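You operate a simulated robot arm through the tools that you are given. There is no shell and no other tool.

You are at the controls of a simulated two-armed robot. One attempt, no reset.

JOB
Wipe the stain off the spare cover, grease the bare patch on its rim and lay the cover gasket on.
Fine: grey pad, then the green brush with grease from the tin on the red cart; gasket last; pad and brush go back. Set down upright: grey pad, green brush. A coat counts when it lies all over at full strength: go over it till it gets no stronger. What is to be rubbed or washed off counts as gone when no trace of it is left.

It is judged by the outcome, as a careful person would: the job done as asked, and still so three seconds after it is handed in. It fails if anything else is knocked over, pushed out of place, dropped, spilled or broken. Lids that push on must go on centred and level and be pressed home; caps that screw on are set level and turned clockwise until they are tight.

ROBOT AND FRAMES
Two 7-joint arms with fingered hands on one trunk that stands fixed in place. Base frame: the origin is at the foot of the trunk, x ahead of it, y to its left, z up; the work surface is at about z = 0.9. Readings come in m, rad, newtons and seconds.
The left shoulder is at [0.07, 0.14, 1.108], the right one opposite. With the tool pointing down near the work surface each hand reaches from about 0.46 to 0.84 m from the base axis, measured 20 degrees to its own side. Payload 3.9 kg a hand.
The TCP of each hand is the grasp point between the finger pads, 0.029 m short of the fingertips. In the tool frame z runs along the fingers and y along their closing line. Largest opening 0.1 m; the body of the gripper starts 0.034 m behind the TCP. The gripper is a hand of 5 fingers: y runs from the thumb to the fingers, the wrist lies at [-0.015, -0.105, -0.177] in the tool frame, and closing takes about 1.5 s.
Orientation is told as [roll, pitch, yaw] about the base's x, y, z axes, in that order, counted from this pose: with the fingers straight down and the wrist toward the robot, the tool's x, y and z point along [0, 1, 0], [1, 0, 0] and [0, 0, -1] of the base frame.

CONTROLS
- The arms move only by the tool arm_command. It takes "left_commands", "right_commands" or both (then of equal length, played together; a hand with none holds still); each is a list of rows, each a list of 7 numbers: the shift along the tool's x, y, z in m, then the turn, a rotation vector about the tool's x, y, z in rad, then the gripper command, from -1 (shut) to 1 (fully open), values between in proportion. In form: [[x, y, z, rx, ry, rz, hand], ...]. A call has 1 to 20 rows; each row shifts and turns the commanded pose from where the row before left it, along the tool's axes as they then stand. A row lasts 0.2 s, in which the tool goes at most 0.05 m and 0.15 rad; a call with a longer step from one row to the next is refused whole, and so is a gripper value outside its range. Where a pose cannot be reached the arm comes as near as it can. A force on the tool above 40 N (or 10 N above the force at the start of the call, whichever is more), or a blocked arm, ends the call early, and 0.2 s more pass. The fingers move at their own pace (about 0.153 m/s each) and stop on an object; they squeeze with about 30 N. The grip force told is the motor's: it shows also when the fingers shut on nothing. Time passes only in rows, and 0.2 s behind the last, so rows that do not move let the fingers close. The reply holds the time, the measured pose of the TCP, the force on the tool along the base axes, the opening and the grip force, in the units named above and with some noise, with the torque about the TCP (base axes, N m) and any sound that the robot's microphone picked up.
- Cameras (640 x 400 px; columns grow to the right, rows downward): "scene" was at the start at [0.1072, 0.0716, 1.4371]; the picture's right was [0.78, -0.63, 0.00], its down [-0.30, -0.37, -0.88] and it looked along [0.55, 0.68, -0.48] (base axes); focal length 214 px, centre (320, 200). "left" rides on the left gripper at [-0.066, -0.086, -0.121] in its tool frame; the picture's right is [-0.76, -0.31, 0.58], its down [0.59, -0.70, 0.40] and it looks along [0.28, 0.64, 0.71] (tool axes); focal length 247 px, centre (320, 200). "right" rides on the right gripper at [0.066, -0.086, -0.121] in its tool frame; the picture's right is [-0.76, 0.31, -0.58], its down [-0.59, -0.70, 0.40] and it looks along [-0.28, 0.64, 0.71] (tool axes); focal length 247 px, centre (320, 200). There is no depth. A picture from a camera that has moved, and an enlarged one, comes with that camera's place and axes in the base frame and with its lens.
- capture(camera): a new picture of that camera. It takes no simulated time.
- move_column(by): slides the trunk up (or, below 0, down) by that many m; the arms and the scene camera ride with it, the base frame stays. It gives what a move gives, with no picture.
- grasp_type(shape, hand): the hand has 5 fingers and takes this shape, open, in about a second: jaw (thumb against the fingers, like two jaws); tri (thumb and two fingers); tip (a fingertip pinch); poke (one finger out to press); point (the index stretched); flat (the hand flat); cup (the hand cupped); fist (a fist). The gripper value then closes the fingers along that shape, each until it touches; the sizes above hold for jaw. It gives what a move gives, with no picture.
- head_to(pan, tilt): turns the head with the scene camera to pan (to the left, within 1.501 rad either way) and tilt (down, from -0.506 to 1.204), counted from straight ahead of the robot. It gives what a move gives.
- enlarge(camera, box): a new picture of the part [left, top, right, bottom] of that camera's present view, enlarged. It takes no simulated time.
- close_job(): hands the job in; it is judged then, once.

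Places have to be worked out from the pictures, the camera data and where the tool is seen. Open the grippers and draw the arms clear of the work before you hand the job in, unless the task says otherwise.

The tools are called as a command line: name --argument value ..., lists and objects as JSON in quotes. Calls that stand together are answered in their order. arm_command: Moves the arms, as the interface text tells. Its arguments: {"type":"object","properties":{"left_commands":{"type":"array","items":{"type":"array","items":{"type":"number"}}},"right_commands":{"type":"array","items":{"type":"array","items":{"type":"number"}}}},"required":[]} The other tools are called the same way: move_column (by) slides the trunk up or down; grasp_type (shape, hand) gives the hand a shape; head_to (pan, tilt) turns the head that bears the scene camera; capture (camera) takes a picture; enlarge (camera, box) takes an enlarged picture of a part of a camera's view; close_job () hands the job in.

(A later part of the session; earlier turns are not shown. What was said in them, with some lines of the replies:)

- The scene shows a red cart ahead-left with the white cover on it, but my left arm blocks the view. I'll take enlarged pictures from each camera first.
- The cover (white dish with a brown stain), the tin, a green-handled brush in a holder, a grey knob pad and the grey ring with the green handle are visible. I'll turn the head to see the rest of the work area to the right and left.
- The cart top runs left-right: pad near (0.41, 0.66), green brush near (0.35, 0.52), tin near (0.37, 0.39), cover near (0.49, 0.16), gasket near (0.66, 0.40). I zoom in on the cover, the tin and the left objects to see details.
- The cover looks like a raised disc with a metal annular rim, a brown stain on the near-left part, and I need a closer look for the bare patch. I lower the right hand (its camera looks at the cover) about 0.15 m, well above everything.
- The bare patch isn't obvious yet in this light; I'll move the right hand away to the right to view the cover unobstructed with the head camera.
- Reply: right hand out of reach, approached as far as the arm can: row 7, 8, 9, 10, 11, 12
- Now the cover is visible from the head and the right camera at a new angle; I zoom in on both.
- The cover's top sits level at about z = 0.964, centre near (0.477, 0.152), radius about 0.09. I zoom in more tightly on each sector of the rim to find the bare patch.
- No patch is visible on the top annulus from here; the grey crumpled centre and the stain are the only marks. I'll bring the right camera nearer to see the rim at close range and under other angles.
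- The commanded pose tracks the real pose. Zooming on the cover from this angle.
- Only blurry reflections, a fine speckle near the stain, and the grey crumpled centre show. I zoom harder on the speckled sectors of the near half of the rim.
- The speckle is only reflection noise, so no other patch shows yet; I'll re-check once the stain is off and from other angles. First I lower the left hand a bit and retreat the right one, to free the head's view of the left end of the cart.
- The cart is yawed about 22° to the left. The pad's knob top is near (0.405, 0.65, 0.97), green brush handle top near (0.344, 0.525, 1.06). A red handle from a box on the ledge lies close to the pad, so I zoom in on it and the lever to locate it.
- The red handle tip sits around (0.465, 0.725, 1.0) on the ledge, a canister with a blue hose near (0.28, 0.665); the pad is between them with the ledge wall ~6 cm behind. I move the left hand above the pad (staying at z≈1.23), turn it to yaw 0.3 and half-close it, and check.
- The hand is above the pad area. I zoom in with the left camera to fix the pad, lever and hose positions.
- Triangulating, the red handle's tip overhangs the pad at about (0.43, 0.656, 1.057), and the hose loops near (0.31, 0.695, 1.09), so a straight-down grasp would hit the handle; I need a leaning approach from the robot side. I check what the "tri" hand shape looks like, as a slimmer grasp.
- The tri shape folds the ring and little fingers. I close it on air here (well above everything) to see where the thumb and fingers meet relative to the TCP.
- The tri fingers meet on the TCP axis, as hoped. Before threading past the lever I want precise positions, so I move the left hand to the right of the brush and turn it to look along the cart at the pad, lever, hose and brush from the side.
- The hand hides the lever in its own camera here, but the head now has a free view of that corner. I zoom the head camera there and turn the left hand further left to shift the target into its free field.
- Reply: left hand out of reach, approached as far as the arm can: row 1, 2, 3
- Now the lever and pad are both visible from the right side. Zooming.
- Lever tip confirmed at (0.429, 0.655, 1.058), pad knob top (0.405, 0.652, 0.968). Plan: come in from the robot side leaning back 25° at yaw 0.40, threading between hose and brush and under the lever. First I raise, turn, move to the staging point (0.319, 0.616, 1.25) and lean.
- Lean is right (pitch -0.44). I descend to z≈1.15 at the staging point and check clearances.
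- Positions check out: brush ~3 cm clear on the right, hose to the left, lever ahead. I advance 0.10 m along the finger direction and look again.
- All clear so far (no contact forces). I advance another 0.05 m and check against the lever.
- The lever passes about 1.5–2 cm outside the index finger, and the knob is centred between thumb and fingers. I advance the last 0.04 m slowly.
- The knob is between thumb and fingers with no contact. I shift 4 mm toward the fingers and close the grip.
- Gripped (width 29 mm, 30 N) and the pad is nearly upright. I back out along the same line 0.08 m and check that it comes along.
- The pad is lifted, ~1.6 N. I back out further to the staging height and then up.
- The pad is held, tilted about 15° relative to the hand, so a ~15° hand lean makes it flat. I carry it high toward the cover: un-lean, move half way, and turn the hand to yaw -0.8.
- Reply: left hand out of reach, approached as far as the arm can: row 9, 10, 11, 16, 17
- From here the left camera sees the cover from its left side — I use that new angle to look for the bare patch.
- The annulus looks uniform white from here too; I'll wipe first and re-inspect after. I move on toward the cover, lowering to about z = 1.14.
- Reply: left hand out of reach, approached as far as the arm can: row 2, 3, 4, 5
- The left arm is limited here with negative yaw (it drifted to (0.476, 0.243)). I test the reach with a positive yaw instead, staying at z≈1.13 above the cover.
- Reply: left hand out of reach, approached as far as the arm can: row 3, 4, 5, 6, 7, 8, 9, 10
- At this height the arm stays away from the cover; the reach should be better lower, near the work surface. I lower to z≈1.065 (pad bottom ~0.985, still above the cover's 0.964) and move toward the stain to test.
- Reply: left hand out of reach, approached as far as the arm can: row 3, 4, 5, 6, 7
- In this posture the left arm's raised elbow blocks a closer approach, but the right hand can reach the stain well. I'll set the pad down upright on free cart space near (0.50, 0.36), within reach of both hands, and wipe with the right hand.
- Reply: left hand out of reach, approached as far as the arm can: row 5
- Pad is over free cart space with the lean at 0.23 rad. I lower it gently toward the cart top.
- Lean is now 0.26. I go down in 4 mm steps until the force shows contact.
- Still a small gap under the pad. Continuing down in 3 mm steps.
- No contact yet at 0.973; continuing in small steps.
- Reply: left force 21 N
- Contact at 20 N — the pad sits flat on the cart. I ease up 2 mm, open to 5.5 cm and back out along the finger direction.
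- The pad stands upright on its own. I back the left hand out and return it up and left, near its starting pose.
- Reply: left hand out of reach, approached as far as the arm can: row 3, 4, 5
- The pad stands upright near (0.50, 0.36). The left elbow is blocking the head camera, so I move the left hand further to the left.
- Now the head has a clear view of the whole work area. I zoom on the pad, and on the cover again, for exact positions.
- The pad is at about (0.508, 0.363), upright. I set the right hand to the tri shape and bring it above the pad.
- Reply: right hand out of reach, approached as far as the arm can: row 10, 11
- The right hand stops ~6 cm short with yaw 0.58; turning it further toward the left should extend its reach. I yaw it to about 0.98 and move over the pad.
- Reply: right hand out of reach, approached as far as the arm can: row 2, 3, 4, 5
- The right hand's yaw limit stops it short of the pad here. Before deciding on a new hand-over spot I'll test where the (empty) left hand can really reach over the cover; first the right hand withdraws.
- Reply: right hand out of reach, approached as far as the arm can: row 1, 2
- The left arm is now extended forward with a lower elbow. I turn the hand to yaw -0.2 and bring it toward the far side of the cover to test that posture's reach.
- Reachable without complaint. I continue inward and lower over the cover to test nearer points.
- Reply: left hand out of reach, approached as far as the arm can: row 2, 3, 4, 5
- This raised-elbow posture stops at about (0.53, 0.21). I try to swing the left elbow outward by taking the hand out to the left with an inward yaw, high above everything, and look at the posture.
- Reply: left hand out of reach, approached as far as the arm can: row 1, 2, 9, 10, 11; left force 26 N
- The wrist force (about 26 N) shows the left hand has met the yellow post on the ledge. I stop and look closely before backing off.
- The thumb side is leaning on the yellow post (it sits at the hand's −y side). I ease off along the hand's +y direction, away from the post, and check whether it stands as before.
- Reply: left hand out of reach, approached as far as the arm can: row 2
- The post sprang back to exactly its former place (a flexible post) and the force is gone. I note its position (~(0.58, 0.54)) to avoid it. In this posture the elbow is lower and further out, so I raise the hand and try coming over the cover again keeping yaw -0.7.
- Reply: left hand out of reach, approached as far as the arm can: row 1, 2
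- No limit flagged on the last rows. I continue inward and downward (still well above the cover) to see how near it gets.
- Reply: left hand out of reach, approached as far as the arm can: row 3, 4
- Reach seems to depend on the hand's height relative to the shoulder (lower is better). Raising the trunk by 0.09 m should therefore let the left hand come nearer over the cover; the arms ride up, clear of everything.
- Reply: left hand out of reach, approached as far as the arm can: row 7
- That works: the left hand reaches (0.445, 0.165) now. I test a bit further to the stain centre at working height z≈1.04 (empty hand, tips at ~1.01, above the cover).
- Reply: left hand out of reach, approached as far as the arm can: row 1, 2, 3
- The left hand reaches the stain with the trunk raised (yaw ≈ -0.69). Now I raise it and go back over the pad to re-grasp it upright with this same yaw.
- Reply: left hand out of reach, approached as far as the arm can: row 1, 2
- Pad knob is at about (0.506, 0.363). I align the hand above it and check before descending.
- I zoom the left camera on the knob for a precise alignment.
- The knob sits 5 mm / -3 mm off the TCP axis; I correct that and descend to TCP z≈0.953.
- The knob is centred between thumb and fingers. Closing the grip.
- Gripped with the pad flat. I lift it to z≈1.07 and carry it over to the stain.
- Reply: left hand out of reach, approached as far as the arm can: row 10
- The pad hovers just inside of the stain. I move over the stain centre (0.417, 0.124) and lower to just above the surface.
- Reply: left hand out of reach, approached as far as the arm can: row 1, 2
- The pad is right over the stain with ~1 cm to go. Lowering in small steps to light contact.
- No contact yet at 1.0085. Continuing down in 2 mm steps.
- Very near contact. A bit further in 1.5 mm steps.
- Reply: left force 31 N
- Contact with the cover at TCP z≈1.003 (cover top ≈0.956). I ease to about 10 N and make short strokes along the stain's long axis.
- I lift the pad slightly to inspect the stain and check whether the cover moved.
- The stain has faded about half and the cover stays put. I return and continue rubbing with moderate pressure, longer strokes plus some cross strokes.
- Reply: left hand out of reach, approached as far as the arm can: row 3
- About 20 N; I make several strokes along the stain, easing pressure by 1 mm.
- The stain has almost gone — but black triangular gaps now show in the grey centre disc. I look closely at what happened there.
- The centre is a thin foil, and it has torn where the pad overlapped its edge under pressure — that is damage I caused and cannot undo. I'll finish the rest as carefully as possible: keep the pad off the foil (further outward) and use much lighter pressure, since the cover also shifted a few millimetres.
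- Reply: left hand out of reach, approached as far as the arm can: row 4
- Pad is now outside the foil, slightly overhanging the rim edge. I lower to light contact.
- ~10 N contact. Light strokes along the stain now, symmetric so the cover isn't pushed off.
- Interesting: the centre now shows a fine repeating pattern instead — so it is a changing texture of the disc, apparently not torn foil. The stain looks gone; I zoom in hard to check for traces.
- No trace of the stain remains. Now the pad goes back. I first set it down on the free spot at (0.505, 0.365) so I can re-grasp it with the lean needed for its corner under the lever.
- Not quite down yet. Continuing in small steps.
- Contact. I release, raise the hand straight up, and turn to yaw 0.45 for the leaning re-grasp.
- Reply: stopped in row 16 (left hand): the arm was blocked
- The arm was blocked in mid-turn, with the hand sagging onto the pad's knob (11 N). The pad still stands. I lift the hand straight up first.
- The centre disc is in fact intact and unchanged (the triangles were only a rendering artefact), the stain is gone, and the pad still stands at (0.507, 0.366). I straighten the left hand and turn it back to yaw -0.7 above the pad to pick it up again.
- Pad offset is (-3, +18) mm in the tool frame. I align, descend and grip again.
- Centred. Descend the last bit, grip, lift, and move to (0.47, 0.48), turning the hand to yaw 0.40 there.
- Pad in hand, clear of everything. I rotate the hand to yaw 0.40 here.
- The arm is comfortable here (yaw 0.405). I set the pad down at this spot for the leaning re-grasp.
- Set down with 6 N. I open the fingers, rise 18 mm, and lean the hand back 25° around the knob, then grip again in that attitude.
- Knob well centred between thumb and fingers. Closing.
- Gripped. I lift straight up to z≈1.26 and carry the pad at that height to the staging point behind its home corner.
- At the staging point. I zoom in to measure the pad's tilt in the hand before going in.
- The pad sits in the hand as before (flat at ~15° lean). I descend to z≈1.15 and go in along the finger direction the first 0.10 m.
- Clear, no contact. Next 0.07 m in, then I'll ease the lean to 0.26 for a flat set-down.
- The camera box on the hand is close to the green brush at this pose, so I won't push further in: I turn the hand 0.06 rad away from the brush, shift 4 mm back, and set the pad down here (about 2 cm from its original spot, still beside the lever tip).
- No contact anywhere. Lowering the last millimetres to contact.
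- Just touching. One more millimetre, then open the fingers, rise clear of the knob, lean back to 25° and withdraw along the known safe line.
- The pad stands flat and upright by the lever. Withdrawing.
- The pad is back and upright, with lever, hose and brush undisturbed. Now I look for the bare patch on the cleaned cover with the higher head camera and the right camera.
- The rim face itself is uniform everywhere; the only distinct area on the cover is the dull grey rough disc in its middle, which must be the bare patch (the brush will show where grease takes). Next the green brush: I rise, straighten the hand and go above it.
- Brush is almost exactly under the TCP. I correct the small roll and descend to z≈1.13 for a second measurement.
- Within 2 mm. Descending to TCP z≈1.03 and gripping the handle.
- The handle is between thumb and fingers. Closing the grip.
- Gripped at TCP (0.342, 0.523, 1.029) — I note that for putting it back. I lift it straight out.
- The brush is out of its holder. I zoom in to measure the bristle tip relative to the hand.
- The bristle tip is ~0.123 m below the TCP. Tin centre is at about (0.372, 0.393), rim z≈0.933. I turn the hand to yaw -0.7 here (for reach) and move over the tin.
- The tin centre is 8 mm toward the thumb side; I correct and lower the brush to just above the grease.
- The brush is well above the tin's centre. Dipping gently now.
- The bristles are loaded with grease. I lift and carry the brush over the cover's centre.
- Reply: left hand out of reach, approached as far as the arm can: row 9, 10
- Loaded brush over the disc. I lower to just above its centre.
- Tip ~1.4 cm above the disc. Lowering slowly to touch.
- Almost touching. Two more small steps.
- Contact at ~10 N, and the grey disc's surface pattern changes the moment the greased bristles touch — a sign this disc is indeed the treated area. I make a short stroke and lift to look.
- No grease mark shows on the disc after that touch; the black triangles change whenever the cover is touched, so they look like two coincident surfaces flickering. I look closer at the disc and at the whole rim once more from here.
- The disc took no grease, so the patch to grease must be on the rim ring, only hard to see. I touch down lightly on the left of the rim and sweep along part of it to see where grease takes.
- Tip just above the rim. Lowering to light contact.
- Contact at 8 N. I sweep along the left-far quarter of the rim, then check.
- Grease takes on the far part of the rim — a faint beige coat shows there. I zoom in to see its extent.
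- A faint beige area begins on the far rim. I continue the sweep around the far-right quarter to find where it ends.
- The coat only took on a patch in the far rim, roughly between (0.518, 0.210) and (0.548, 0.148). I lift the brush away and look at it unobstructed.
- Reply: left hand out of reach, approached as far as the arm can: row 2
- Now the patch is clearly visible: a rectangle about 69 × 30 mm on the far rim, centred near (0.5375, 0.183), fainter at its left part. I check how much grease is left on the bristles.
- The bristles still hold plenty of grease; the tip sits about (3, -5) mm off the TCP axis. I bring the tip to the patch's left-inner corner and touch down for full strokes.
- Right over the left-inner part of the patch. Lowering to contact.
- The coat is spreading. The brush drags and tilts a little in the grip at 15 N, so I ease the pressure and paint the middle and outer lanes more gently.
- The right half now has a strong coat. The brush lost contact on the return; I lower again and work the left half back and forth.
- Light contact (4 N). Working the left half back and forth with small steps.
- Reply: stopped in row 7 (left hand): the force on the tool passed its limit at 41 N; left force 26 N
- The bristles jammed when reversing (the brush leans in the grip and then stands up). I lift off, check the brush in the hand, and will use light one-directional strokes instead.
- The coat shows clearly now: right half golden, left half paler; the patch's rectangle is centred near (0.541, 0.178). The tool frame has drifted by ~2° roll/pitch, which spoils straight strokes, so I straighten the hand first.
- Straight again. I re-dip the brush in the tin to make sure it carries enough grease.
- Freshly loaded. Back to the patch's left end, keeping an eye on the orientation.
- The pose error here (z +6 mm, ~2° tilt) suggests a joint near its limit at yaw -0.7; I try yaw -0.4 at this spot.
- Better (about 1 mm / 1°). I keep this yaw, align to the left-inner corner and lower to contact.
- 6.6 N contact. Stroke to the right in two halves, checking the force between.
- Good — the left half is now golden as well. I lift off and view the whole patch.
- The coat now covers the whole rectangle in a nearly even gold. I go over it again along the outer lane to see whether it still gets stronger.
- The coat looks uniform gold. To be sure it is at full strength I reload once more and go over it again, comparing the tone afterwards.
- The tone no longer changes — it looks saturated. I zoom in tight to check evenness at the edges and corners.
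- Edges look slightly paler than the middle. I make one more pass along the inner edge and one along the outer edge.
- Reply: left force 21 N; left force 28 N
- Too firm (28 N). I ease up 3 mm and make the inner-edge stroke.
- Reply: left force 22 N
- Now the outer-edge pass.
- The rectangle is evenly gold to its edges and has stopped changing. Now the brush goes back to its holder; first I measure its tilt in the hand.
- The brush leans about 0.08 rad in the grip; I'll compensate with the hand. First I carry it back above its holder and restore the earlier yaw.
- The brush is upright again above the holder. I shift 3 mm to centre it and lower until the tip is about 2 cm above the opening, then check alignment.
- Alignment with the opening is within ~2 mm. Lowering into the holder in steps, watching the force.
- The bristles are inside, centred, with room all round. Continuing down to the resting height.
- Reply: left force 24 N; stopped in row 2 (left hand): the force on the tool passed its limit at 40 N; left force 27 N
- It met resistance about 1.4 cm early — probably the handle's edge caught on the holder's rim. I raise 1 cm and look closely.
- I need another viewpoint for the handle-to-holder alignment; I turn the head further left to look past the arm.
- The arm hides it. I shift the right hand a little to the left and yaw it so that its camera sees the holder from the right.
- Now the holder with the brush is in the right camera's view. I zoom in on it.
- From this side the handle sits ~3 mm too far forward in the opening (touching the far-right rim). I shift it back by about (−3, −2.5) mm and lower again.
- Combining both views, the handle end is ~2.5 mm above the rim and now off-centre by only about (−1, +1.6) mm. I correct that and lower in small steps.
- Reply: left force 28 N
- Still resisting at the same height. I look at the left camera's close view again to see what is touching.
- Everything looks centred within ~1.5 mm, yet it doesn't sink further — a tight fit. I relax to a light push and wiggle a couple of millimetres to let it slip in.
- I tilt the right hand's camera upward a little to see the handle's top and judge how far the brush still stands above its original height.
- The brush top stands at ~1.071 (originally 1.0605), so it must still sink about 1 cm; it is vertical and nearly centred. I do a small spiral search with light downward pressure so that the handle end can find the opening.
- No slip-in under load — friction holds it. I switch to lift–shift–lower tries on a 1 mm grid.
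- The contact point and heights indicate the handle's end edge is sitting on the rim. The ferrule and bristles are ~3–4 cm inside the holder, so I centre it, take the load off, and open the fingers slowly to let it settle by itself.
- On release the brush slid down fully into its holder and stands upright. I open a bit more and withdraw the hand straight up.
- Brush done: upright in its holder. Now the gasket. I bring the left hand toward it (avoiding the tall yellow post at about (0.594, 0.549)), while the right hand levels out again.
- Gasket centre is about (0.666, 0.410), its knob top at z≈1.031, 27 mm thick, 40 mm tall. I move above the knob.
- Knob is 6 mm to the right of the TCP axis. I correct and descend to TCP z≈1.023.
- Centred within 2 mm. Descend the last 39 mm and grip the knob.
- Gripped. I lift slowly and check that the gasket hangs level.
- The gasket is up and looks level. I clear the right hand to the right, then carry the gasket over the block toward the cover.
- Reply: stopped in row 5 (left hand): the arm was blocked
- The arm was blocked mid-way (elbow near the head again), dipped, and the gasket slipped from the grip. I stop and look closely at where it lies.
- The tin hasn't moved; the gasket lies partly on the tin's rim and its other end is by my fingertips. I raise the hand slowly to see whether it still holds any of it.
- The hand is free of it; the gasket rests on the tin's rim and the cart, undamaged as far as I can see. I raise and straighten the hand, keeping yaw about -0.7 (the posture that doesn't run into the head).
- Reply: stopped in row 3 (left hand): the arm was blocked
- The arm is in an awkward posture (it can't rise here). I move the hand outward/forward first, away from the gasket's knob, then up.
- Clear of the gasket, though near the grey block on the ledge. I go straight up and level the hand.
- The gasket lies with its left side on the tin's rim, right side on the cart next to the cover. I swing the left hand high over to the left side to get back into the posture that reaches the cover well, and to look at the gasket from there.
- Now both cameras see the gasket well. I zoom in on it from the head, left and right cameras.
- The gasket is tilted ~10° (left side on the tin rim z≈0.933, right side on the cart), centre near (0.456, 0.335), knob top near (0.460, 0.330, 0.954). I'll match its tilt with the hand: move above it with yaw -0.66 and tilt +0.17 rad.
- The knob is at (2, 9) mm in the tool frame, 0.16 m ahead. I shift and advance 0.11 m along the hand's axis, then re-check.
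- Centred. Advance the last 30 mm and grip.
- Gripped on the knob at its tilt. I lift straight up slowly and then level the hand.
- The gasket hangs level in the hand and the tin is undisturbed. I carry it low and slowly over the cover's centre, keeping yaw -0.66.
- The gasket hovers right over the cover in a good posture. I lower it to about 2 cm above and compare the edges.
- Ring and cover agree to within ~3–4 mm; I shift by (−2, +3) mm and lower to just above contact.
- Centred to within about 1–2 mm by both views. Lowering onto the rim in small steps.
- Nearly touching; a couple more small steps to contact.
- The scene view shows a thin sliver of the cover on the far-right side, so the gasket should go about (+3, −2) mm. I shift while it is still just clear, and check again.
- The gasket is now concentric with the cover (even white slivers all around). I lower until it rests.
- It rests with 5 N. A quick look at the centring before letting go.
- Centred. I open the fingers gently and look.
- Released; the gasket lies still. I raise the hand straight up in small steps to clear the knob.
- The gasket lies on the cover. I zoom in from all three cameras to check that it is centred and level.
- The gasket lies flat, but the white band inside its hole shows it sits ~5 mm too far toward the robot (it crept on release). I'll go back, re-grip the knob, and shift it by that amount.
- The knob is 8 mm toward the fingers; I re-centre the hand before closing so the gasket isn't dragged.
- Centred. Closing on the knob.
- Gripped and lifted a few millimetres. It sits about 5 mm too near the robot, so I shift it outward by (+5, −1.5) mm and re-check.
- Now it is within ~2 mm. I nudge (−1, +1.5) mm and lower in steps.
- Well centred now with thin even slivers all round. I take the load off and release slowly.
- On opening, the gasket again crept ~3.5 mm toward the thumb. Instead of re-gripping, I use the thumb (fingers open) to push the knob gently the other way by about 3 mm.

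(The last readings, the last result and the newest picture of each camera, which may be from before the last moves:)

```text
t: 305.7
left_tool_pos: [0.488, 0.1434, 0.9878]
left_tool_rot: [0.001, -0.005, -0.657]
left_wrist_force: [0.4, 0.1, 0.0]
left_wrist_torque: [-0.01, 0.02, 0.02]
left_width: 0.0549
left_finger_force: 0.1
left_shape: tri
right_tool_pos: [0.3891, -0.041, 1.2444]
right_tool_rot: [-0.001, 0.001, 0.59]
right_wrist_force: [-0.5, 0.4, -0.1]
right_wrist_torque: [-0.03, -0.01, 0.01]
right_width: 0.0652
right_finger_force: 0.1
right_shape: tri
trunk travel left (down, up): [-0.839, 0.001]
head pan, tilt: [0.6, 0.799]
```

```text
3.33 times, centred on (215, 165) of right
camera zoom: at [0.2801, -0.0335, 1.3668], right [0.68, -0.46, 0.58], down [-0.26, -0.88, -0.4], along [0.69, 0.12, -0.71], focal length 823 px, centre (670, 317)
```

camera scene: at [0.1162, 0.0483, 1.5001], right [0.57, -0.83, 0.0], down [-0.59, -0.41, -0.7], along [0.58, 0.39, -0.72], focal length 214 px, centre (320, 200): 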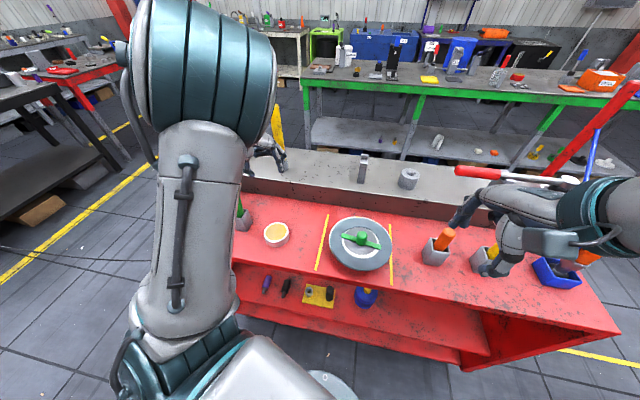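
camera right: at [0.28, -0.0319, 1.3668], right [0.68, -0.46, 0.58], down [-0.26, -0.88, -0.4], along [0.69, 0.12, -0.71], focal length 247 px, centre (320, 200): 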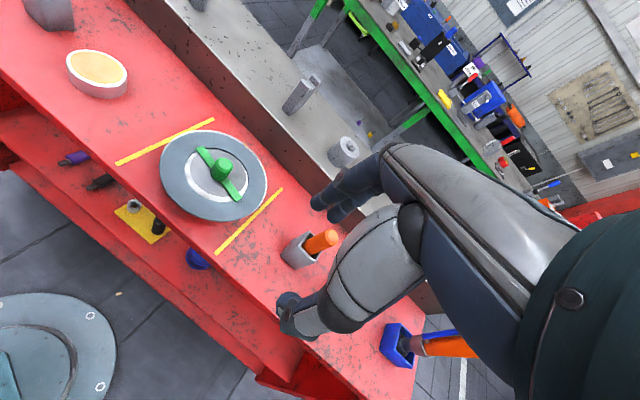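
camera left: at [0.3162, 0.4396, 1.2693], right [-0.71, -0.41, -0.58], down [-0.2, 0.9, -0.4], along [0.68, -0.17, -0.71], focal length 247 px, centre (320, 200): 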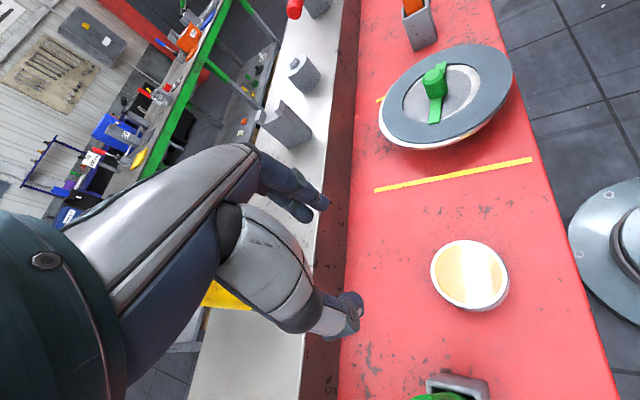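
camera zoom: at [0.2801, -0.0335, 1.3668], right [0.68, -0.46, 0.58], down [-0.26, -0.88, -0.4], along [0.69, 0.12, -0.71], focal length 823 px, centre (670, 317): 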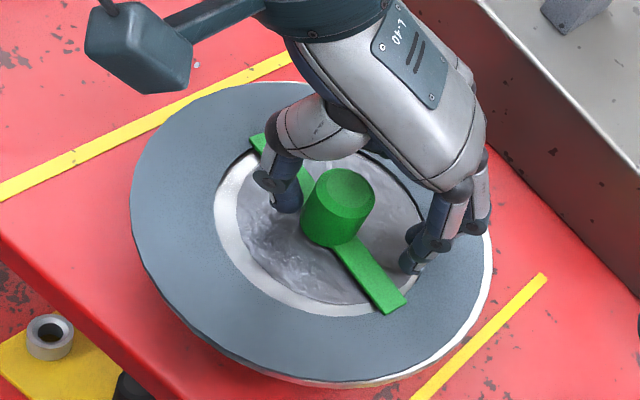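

The thumb now just touches the knob. I push 4 mm in small steps.

arm_command --left_commands '[[0, 0.0015, 0, 0, 0, 0, 0.1], [0, 0.0015, 0, 0, 0, 0, 0.1], [0, 0.001, 0, 0, 0, 0, 0.1], [0, 0, 0, 0, 0, 0, 0.1]]'

enlarge --camera "right" --box '[145, 105, 285, 225]'

enlarge --camera "scene" --box '[320, 200, 415, 285]'

```text
t: 306.7
left_tool_pos: [0.4906, 0.14, 0.9878]
left_tool_rot: [-0.004, -0.004, -0.654]
left_wrist_force: [1.2, -0.6, 0.2]
left_wrist_torque: [-0.02, 0.02, -0.02]
left_width: 0.0547
left_finger_force: 0.0
left_shape: tri
right_tool_pos: [0.3891, -0.0424, 1.2447]
right_tool_rot: [-0.001, 0.0, 0.59]
right_wrist_force: [0.2, -0.6, 0.3]
right_wrist_torque: [0.0, 0.0, 0.02]
right_width: 0.0652
right_finger_force: 0.0
right_shape: tri
trunk travel left (down, up): [-0.839, 0.001]
head pan, tilt: [0.6, 0.799]
```

```text
3.33 times, centred on (215, 165) of right
camera zoom: at [0.2801, -0.0335, 1.3668], right [0.68, -0.46, 0.58], down [-0.26, -0.88, -0.4], along [0.69, 0.12, -0.71], focal length 823 px, centre (670, 317)
```

zoom: 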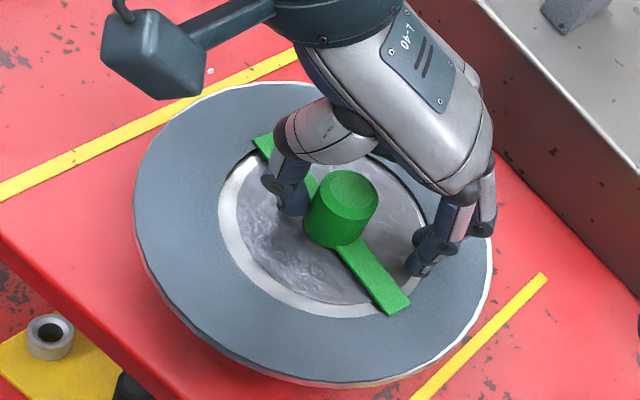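

```text
4.71 times, centred on (368, 242) of scene
camera zoom: at [0.1163, 0.0466, 1.5001], right [0.56, -0.83, 0.0], down [-0.59, -0.41, -0.7], along [0.58, 0.39, -0.72], focal length 1009 px, centre (96, 0)
```

zoom: 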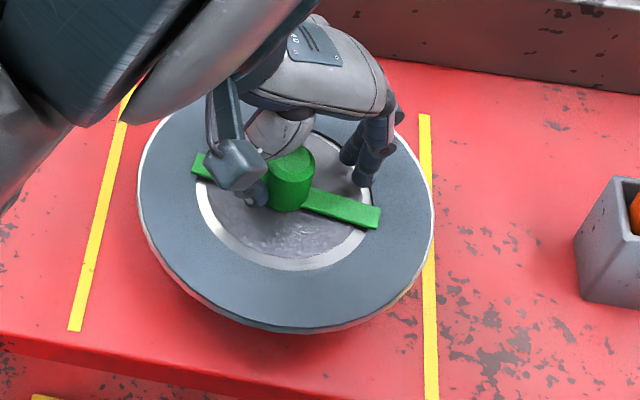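

Now centred to about 2 mm. I back the thumb off the knob and raise the hand straight up.

arm_command --left_commands '[[0, -0.004, 0, 0, 0, 0, 0.2], [0, -0.004, 0, 0, 0, 0, 0.3], [0, 0, 0, 0, 0, 0, 0.3], [0, 0, -0.01, 0, 0, 0, 0.3], [0, 0, -0.012, 0, 0, 0, 0.3], [0, 0, -0.012, 0, 0, 0, 0.3], [0, 0, -0.012, 0, 0, 0, 0.3], [0, 0, -0.012, 0, 0, 0, 0.3], [0, 0, -0.015, 0, 0, 0, 0.3]]'

enlarge --camera "right" --box '[145, 105, 285, 225]'

```text
t: 308.7
left_tool_pos: [0.4837, 0.1475, 1.0622]
left_tool_rot: [-0.024, -0.015, -0.641]
left_wrist_force: [0.4, 0.6, -0.7]
left_wrist_torque: [-0.02, -0.01, -0.03]
left_width: 0.0646
left_finger_force: 0.0
left_shape: tri
right_tool_pos: [0.3891, -0.0406, 1.2464]
right_tool_rot: [0.002, 0.0, 0.591]
right_wrist_force: [0.2, 0.7, -0.3]
right_wrist_torque: [-0.01, -0.02, -0.05]
right_width: 0.0653
right_finger_force: 0.0
right_shape: tri
trunk travel left (down, up): [-0.839, 0.001]
head pan, tilt: [0.6, 0.799]
```

```text
3.33 times, centred on (215, 165) of right
camera zoom: at [0.2797, -0.0336, 1.3669], right [0.68, -0.46, 0.58], down [-0.26, -0.88, -0.4], along [0.69, 0.12, -0.71], focal length 823 px, centre (670, 317)
```

zoom: 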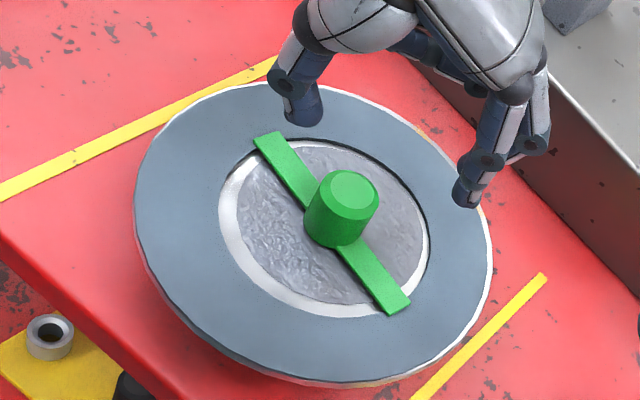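

Clear of the knob. I withdraw the left hand to the left and check everything one last time.

arm_command --left_commands '[[0.0273, -0.026, 0, 0, 0, 0, 0.3], [0.0273, -0.026, 0, 0, 0, 0, 0.3], [0.0273, -0.026, -0.005, 0, 0, 0, 0.3], [0.0273, -0.026, -0.01, 0, 0, 0, 0.3], [0.0273, -0.026, -0.01, 0, 0, 0, 0.3], [0.02, -0.03, -0.02, 0, 0, 0, 0.3], [0.02, -0.03, -0.02, 0, 0, 0, 0.3], [0.02, -0.03, -0.02, 0, 0, 0, 0.3], [0.025, -0.025, -0.02, 0, 0, 0, 0.5]]'

capture --camera "scene"

enlarge --camera "scene" --box '[315, 200, 410, 285]'

enlarge --camera "right" --box '[145, 115, 285, 235]'

capture --camera "left"

```text
t: 310.7
left_tool_pos: [0.4229, 0.4713, 1.1644]
left_tool_rot: [0.001, 0.0, -0.659]
left_wrist_force: [0.6, -0.6, 0.0]
left_wrist_torque: [0.0, 0.0, -0.02]
left_width: 0.0747
left_finger_force: 0.1
left_shape: tri
right_tool_pos: [0.3893, -0.0395, 1.2441]
right_tool_rot: [-0.001, -0.001, 0.592]
right_wrist_force: [-0.5, 0.2, 1.0]
right_wrist_torque: [0.0, 0.01, -0.01]
right_width: 0.0649
right_finger_force: 0.0
right_shape: tri
trunk travel left (down, up): [-0.839, 0.001]
head pan, tilt: [0.6, 0.799]
```

```text
taken
camera scene: at [0.1159, 0.0481, 1.5001], right [0.56, -0.83, 0.0], down [-0.59, -0.41, -0.7], along [0.58, 0.39, -0.72], focal length 214 px, centre (320, 200)
```

scene: 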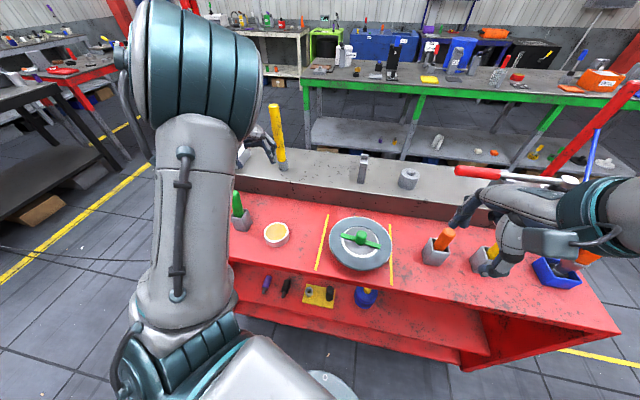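

```text
4.71 times, centred on (362, 242) of scene
camera zoom: at [0.1159, 0.0481, 1.5001], right [0.56, -0.83, 0.0], down [-0.59, -0.41, -0.7], along [0.58, 0.39, -0.72], focal length 1009 px, centre (120, 0)
```

zoom: 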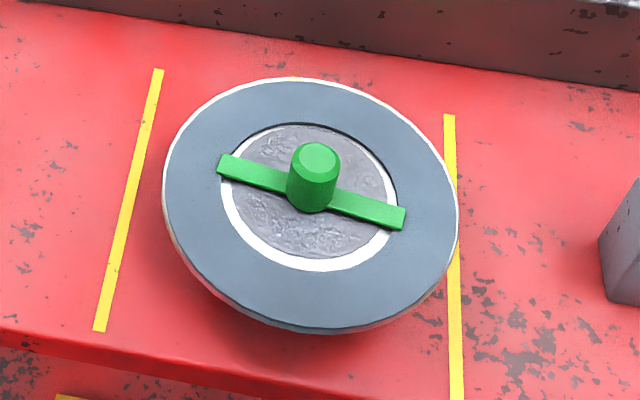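

```text
3.33 times, centred on (215, 175) of right
camera zoom: at [0.2797, -0.0321, 1.3669], right [0.68, -0.46, 0.58], down [-0.26, -0.88, -0.4], along [0.69, 0.12, -0.71], focal length 823 px, centre (670, 283)
```

zoom: 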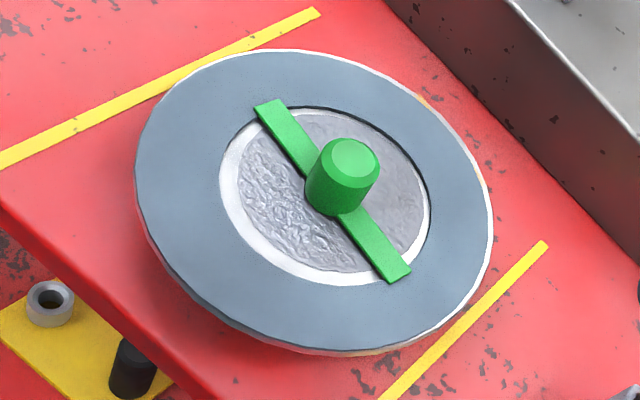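

```text
taken
camera left: at [0.3151, 0.4724, 1.2859], right [-0.71, -0.41, -0.58], down [-0.19, 0.9, -0.4], along [0.68, -0.17, -0.71], focal length 247 px, centre (320, 200)
```

left: 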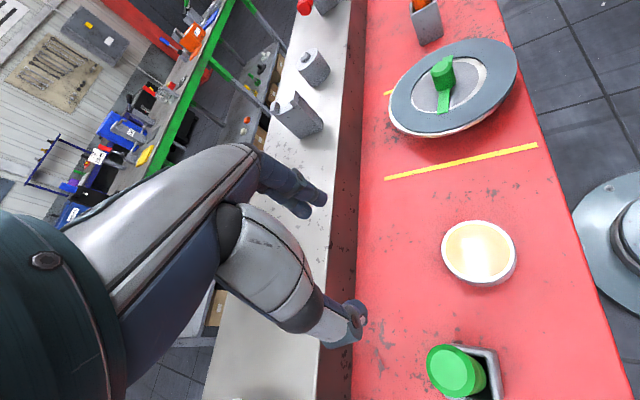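

The gasket lies flat and centred on the cover. I raise the left hand clear and take a last look at pad, brush, lever and post.

arm_command --left_commands '[[0, -0.02, -0.03, 0, 0, 0, 1], [0, -0.02, -0.035, 0, 0, 0, 1], [0, -0.02, -0.035, 0, 0, 0, 1], [0, 0, -0.03, 0, 0, 0, 1], [0, 0, 0, 0, 0, 0, 1]]' --right_commands '[[0, 0, 0, 0, 0, 0, 1], [0, 0, 0, 0, 0, 0, 1], [0, 0, 0, 0, 0, 0, 1], [0, 0, 0, 0, 0, 0, 1], [0, 0, 0, 0, 0, 0, 1]]'

capture --camera "left"

head_to --pan 1.0 --tilt 0.75

capture --camera "scene"

```text
t: 311.9
left_tool_pos: [0.3822, 0.5067, 1.2878]
left_tool_rot: [0.008, -0.003, -0.659]
left_wrist_force: [-0.4, -0.9, 1.0]
left_wrist_torque: [0.0, 0.0, 0.0]
left_width: 0.0996
left_finger_force: 0.1
left_shape: tri
left hand out of reach, approached as far as the arm can: row 4
right_tool_pos: [0.388, -0.0413, 1.2446]
right_tool_rot: [0.001, 0.0, 0.591]
right_wrist_force: [-0.8, -0.7, 0.2]
right_wrist_torque: [0.01, -0.01, -0.01]
right_width: 0.0995
right_finger_force: 0.0
right_shape: tri
trunk travel left (down, up): [-0.839, 0.001]
head pan, tilt: [0.6, 0.799]
```

```text
taken
camera left: at [0.2739, 0.5074, 1.4083], right [-0.7, -0.41, -0.58], down [-0.19, 0.9, -0.39], along [0.69, -0.16, -0.71], focal length 247 px, centre (320, 200)
```

left: 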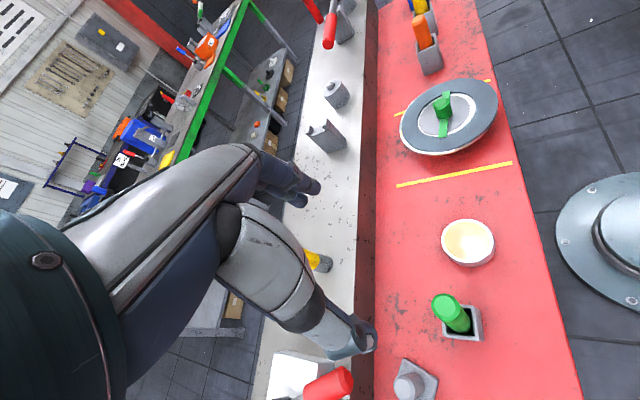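

```text
t: 312.7
left_tool_pos: [0.3848, 0.5067, 1.2866]
left_tool_rot: [0.007, 0.0, -0.658]
left_wrist_force: [0.8, -0.5, -0.6]
left_wrist_torque: [0.0, 0.03, -0.02]
left_width: 0.0996
left_finger_force: 0.0
left_shape: tri
right_tool_pos: [0.3892, -0.0428, 1.2439]
right_tool_rot: [0.0, -0.001, 0.591]
right_wrist_force: [0.4, 0.0, -0.2]
right_wrist_torque: [0.01, -0.02, -0.04]
right_width: 0.0999
right_finger_force: 0.1
right_shape: tri
trunk travel left (down, up): [-0.839, 0.001]
head pan, tilt: [1.0, 0.75]
```

```text
taken
camera scene: at [0.0952, 0.0705, 1.5041], right [0.84, -0.54, 0.0], down [-0.37, -0.57, -0.73], along [0.4, 0.62, -0.68], focal length 214 px, centre (320, 200)
```

scene: 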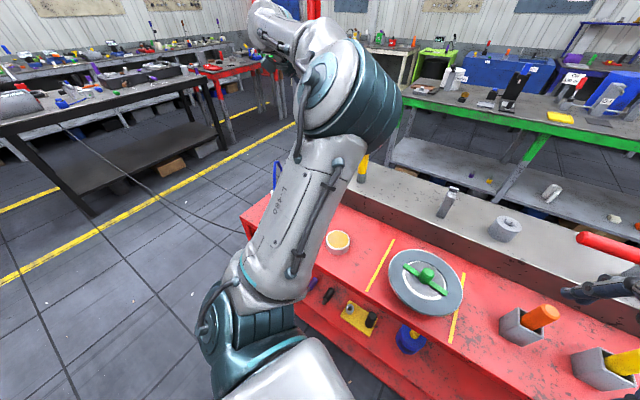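

Everything looks in order. The stain is gone, the patch is greased, and the gasket is flat and centred. The pad is upright about 2.5 cm from its original spot, and the brush is upright in its holder. Lever, hose, post and tin are where they were, and both hands are open and clear. I hand the job in.

close_job

```text
The job is handed in.
```

The job is handed in: the stain is wiped off, the bare patch is greased, and the gasket is on the cover. It was not clean throughout; the slips are listed below.

**How things stand**
- **Stain:** no trace was left at the highest zoom I could get.
- **Grease:** the bare patch was hard to see until the grease took. It is a rectangle of about 69 × 30 mm on the far side of the rim. I went over it until the colour was even to the edges and got no stronger.
- **Gasket:** it lies flat and is centred to about 2 mm.
- **Brush:** it is upright and fully down in its holder.
- **Pad:** it is upright beside the red lever, about 2.5 cm nearer the robot than where it started. Putting it exactly back would have risked the hand's camera box hitting the brush.

**What went wrong**
- **Yellow post:** the left hand leaned on it once with about 26 N. It bent and sprang back to the same place when I moved off.
- **Gasket drop:** the left arm jammed on the first carry and dipped, and the gasket slipped from the grip. It came to rest partly on the tin's rim. The tin did not move and I saw no damage. I picked the gasket up again.
- **Contact with grease:** the gasket may have touched grease on the tin's rim. It also slid a few millimetres over the greased patch while I centred it. I could not inspect the coat underneath afterwards.
- **Cover:** rubbing and brushing shifted it a few millimetres and turned it by roughly 10°.
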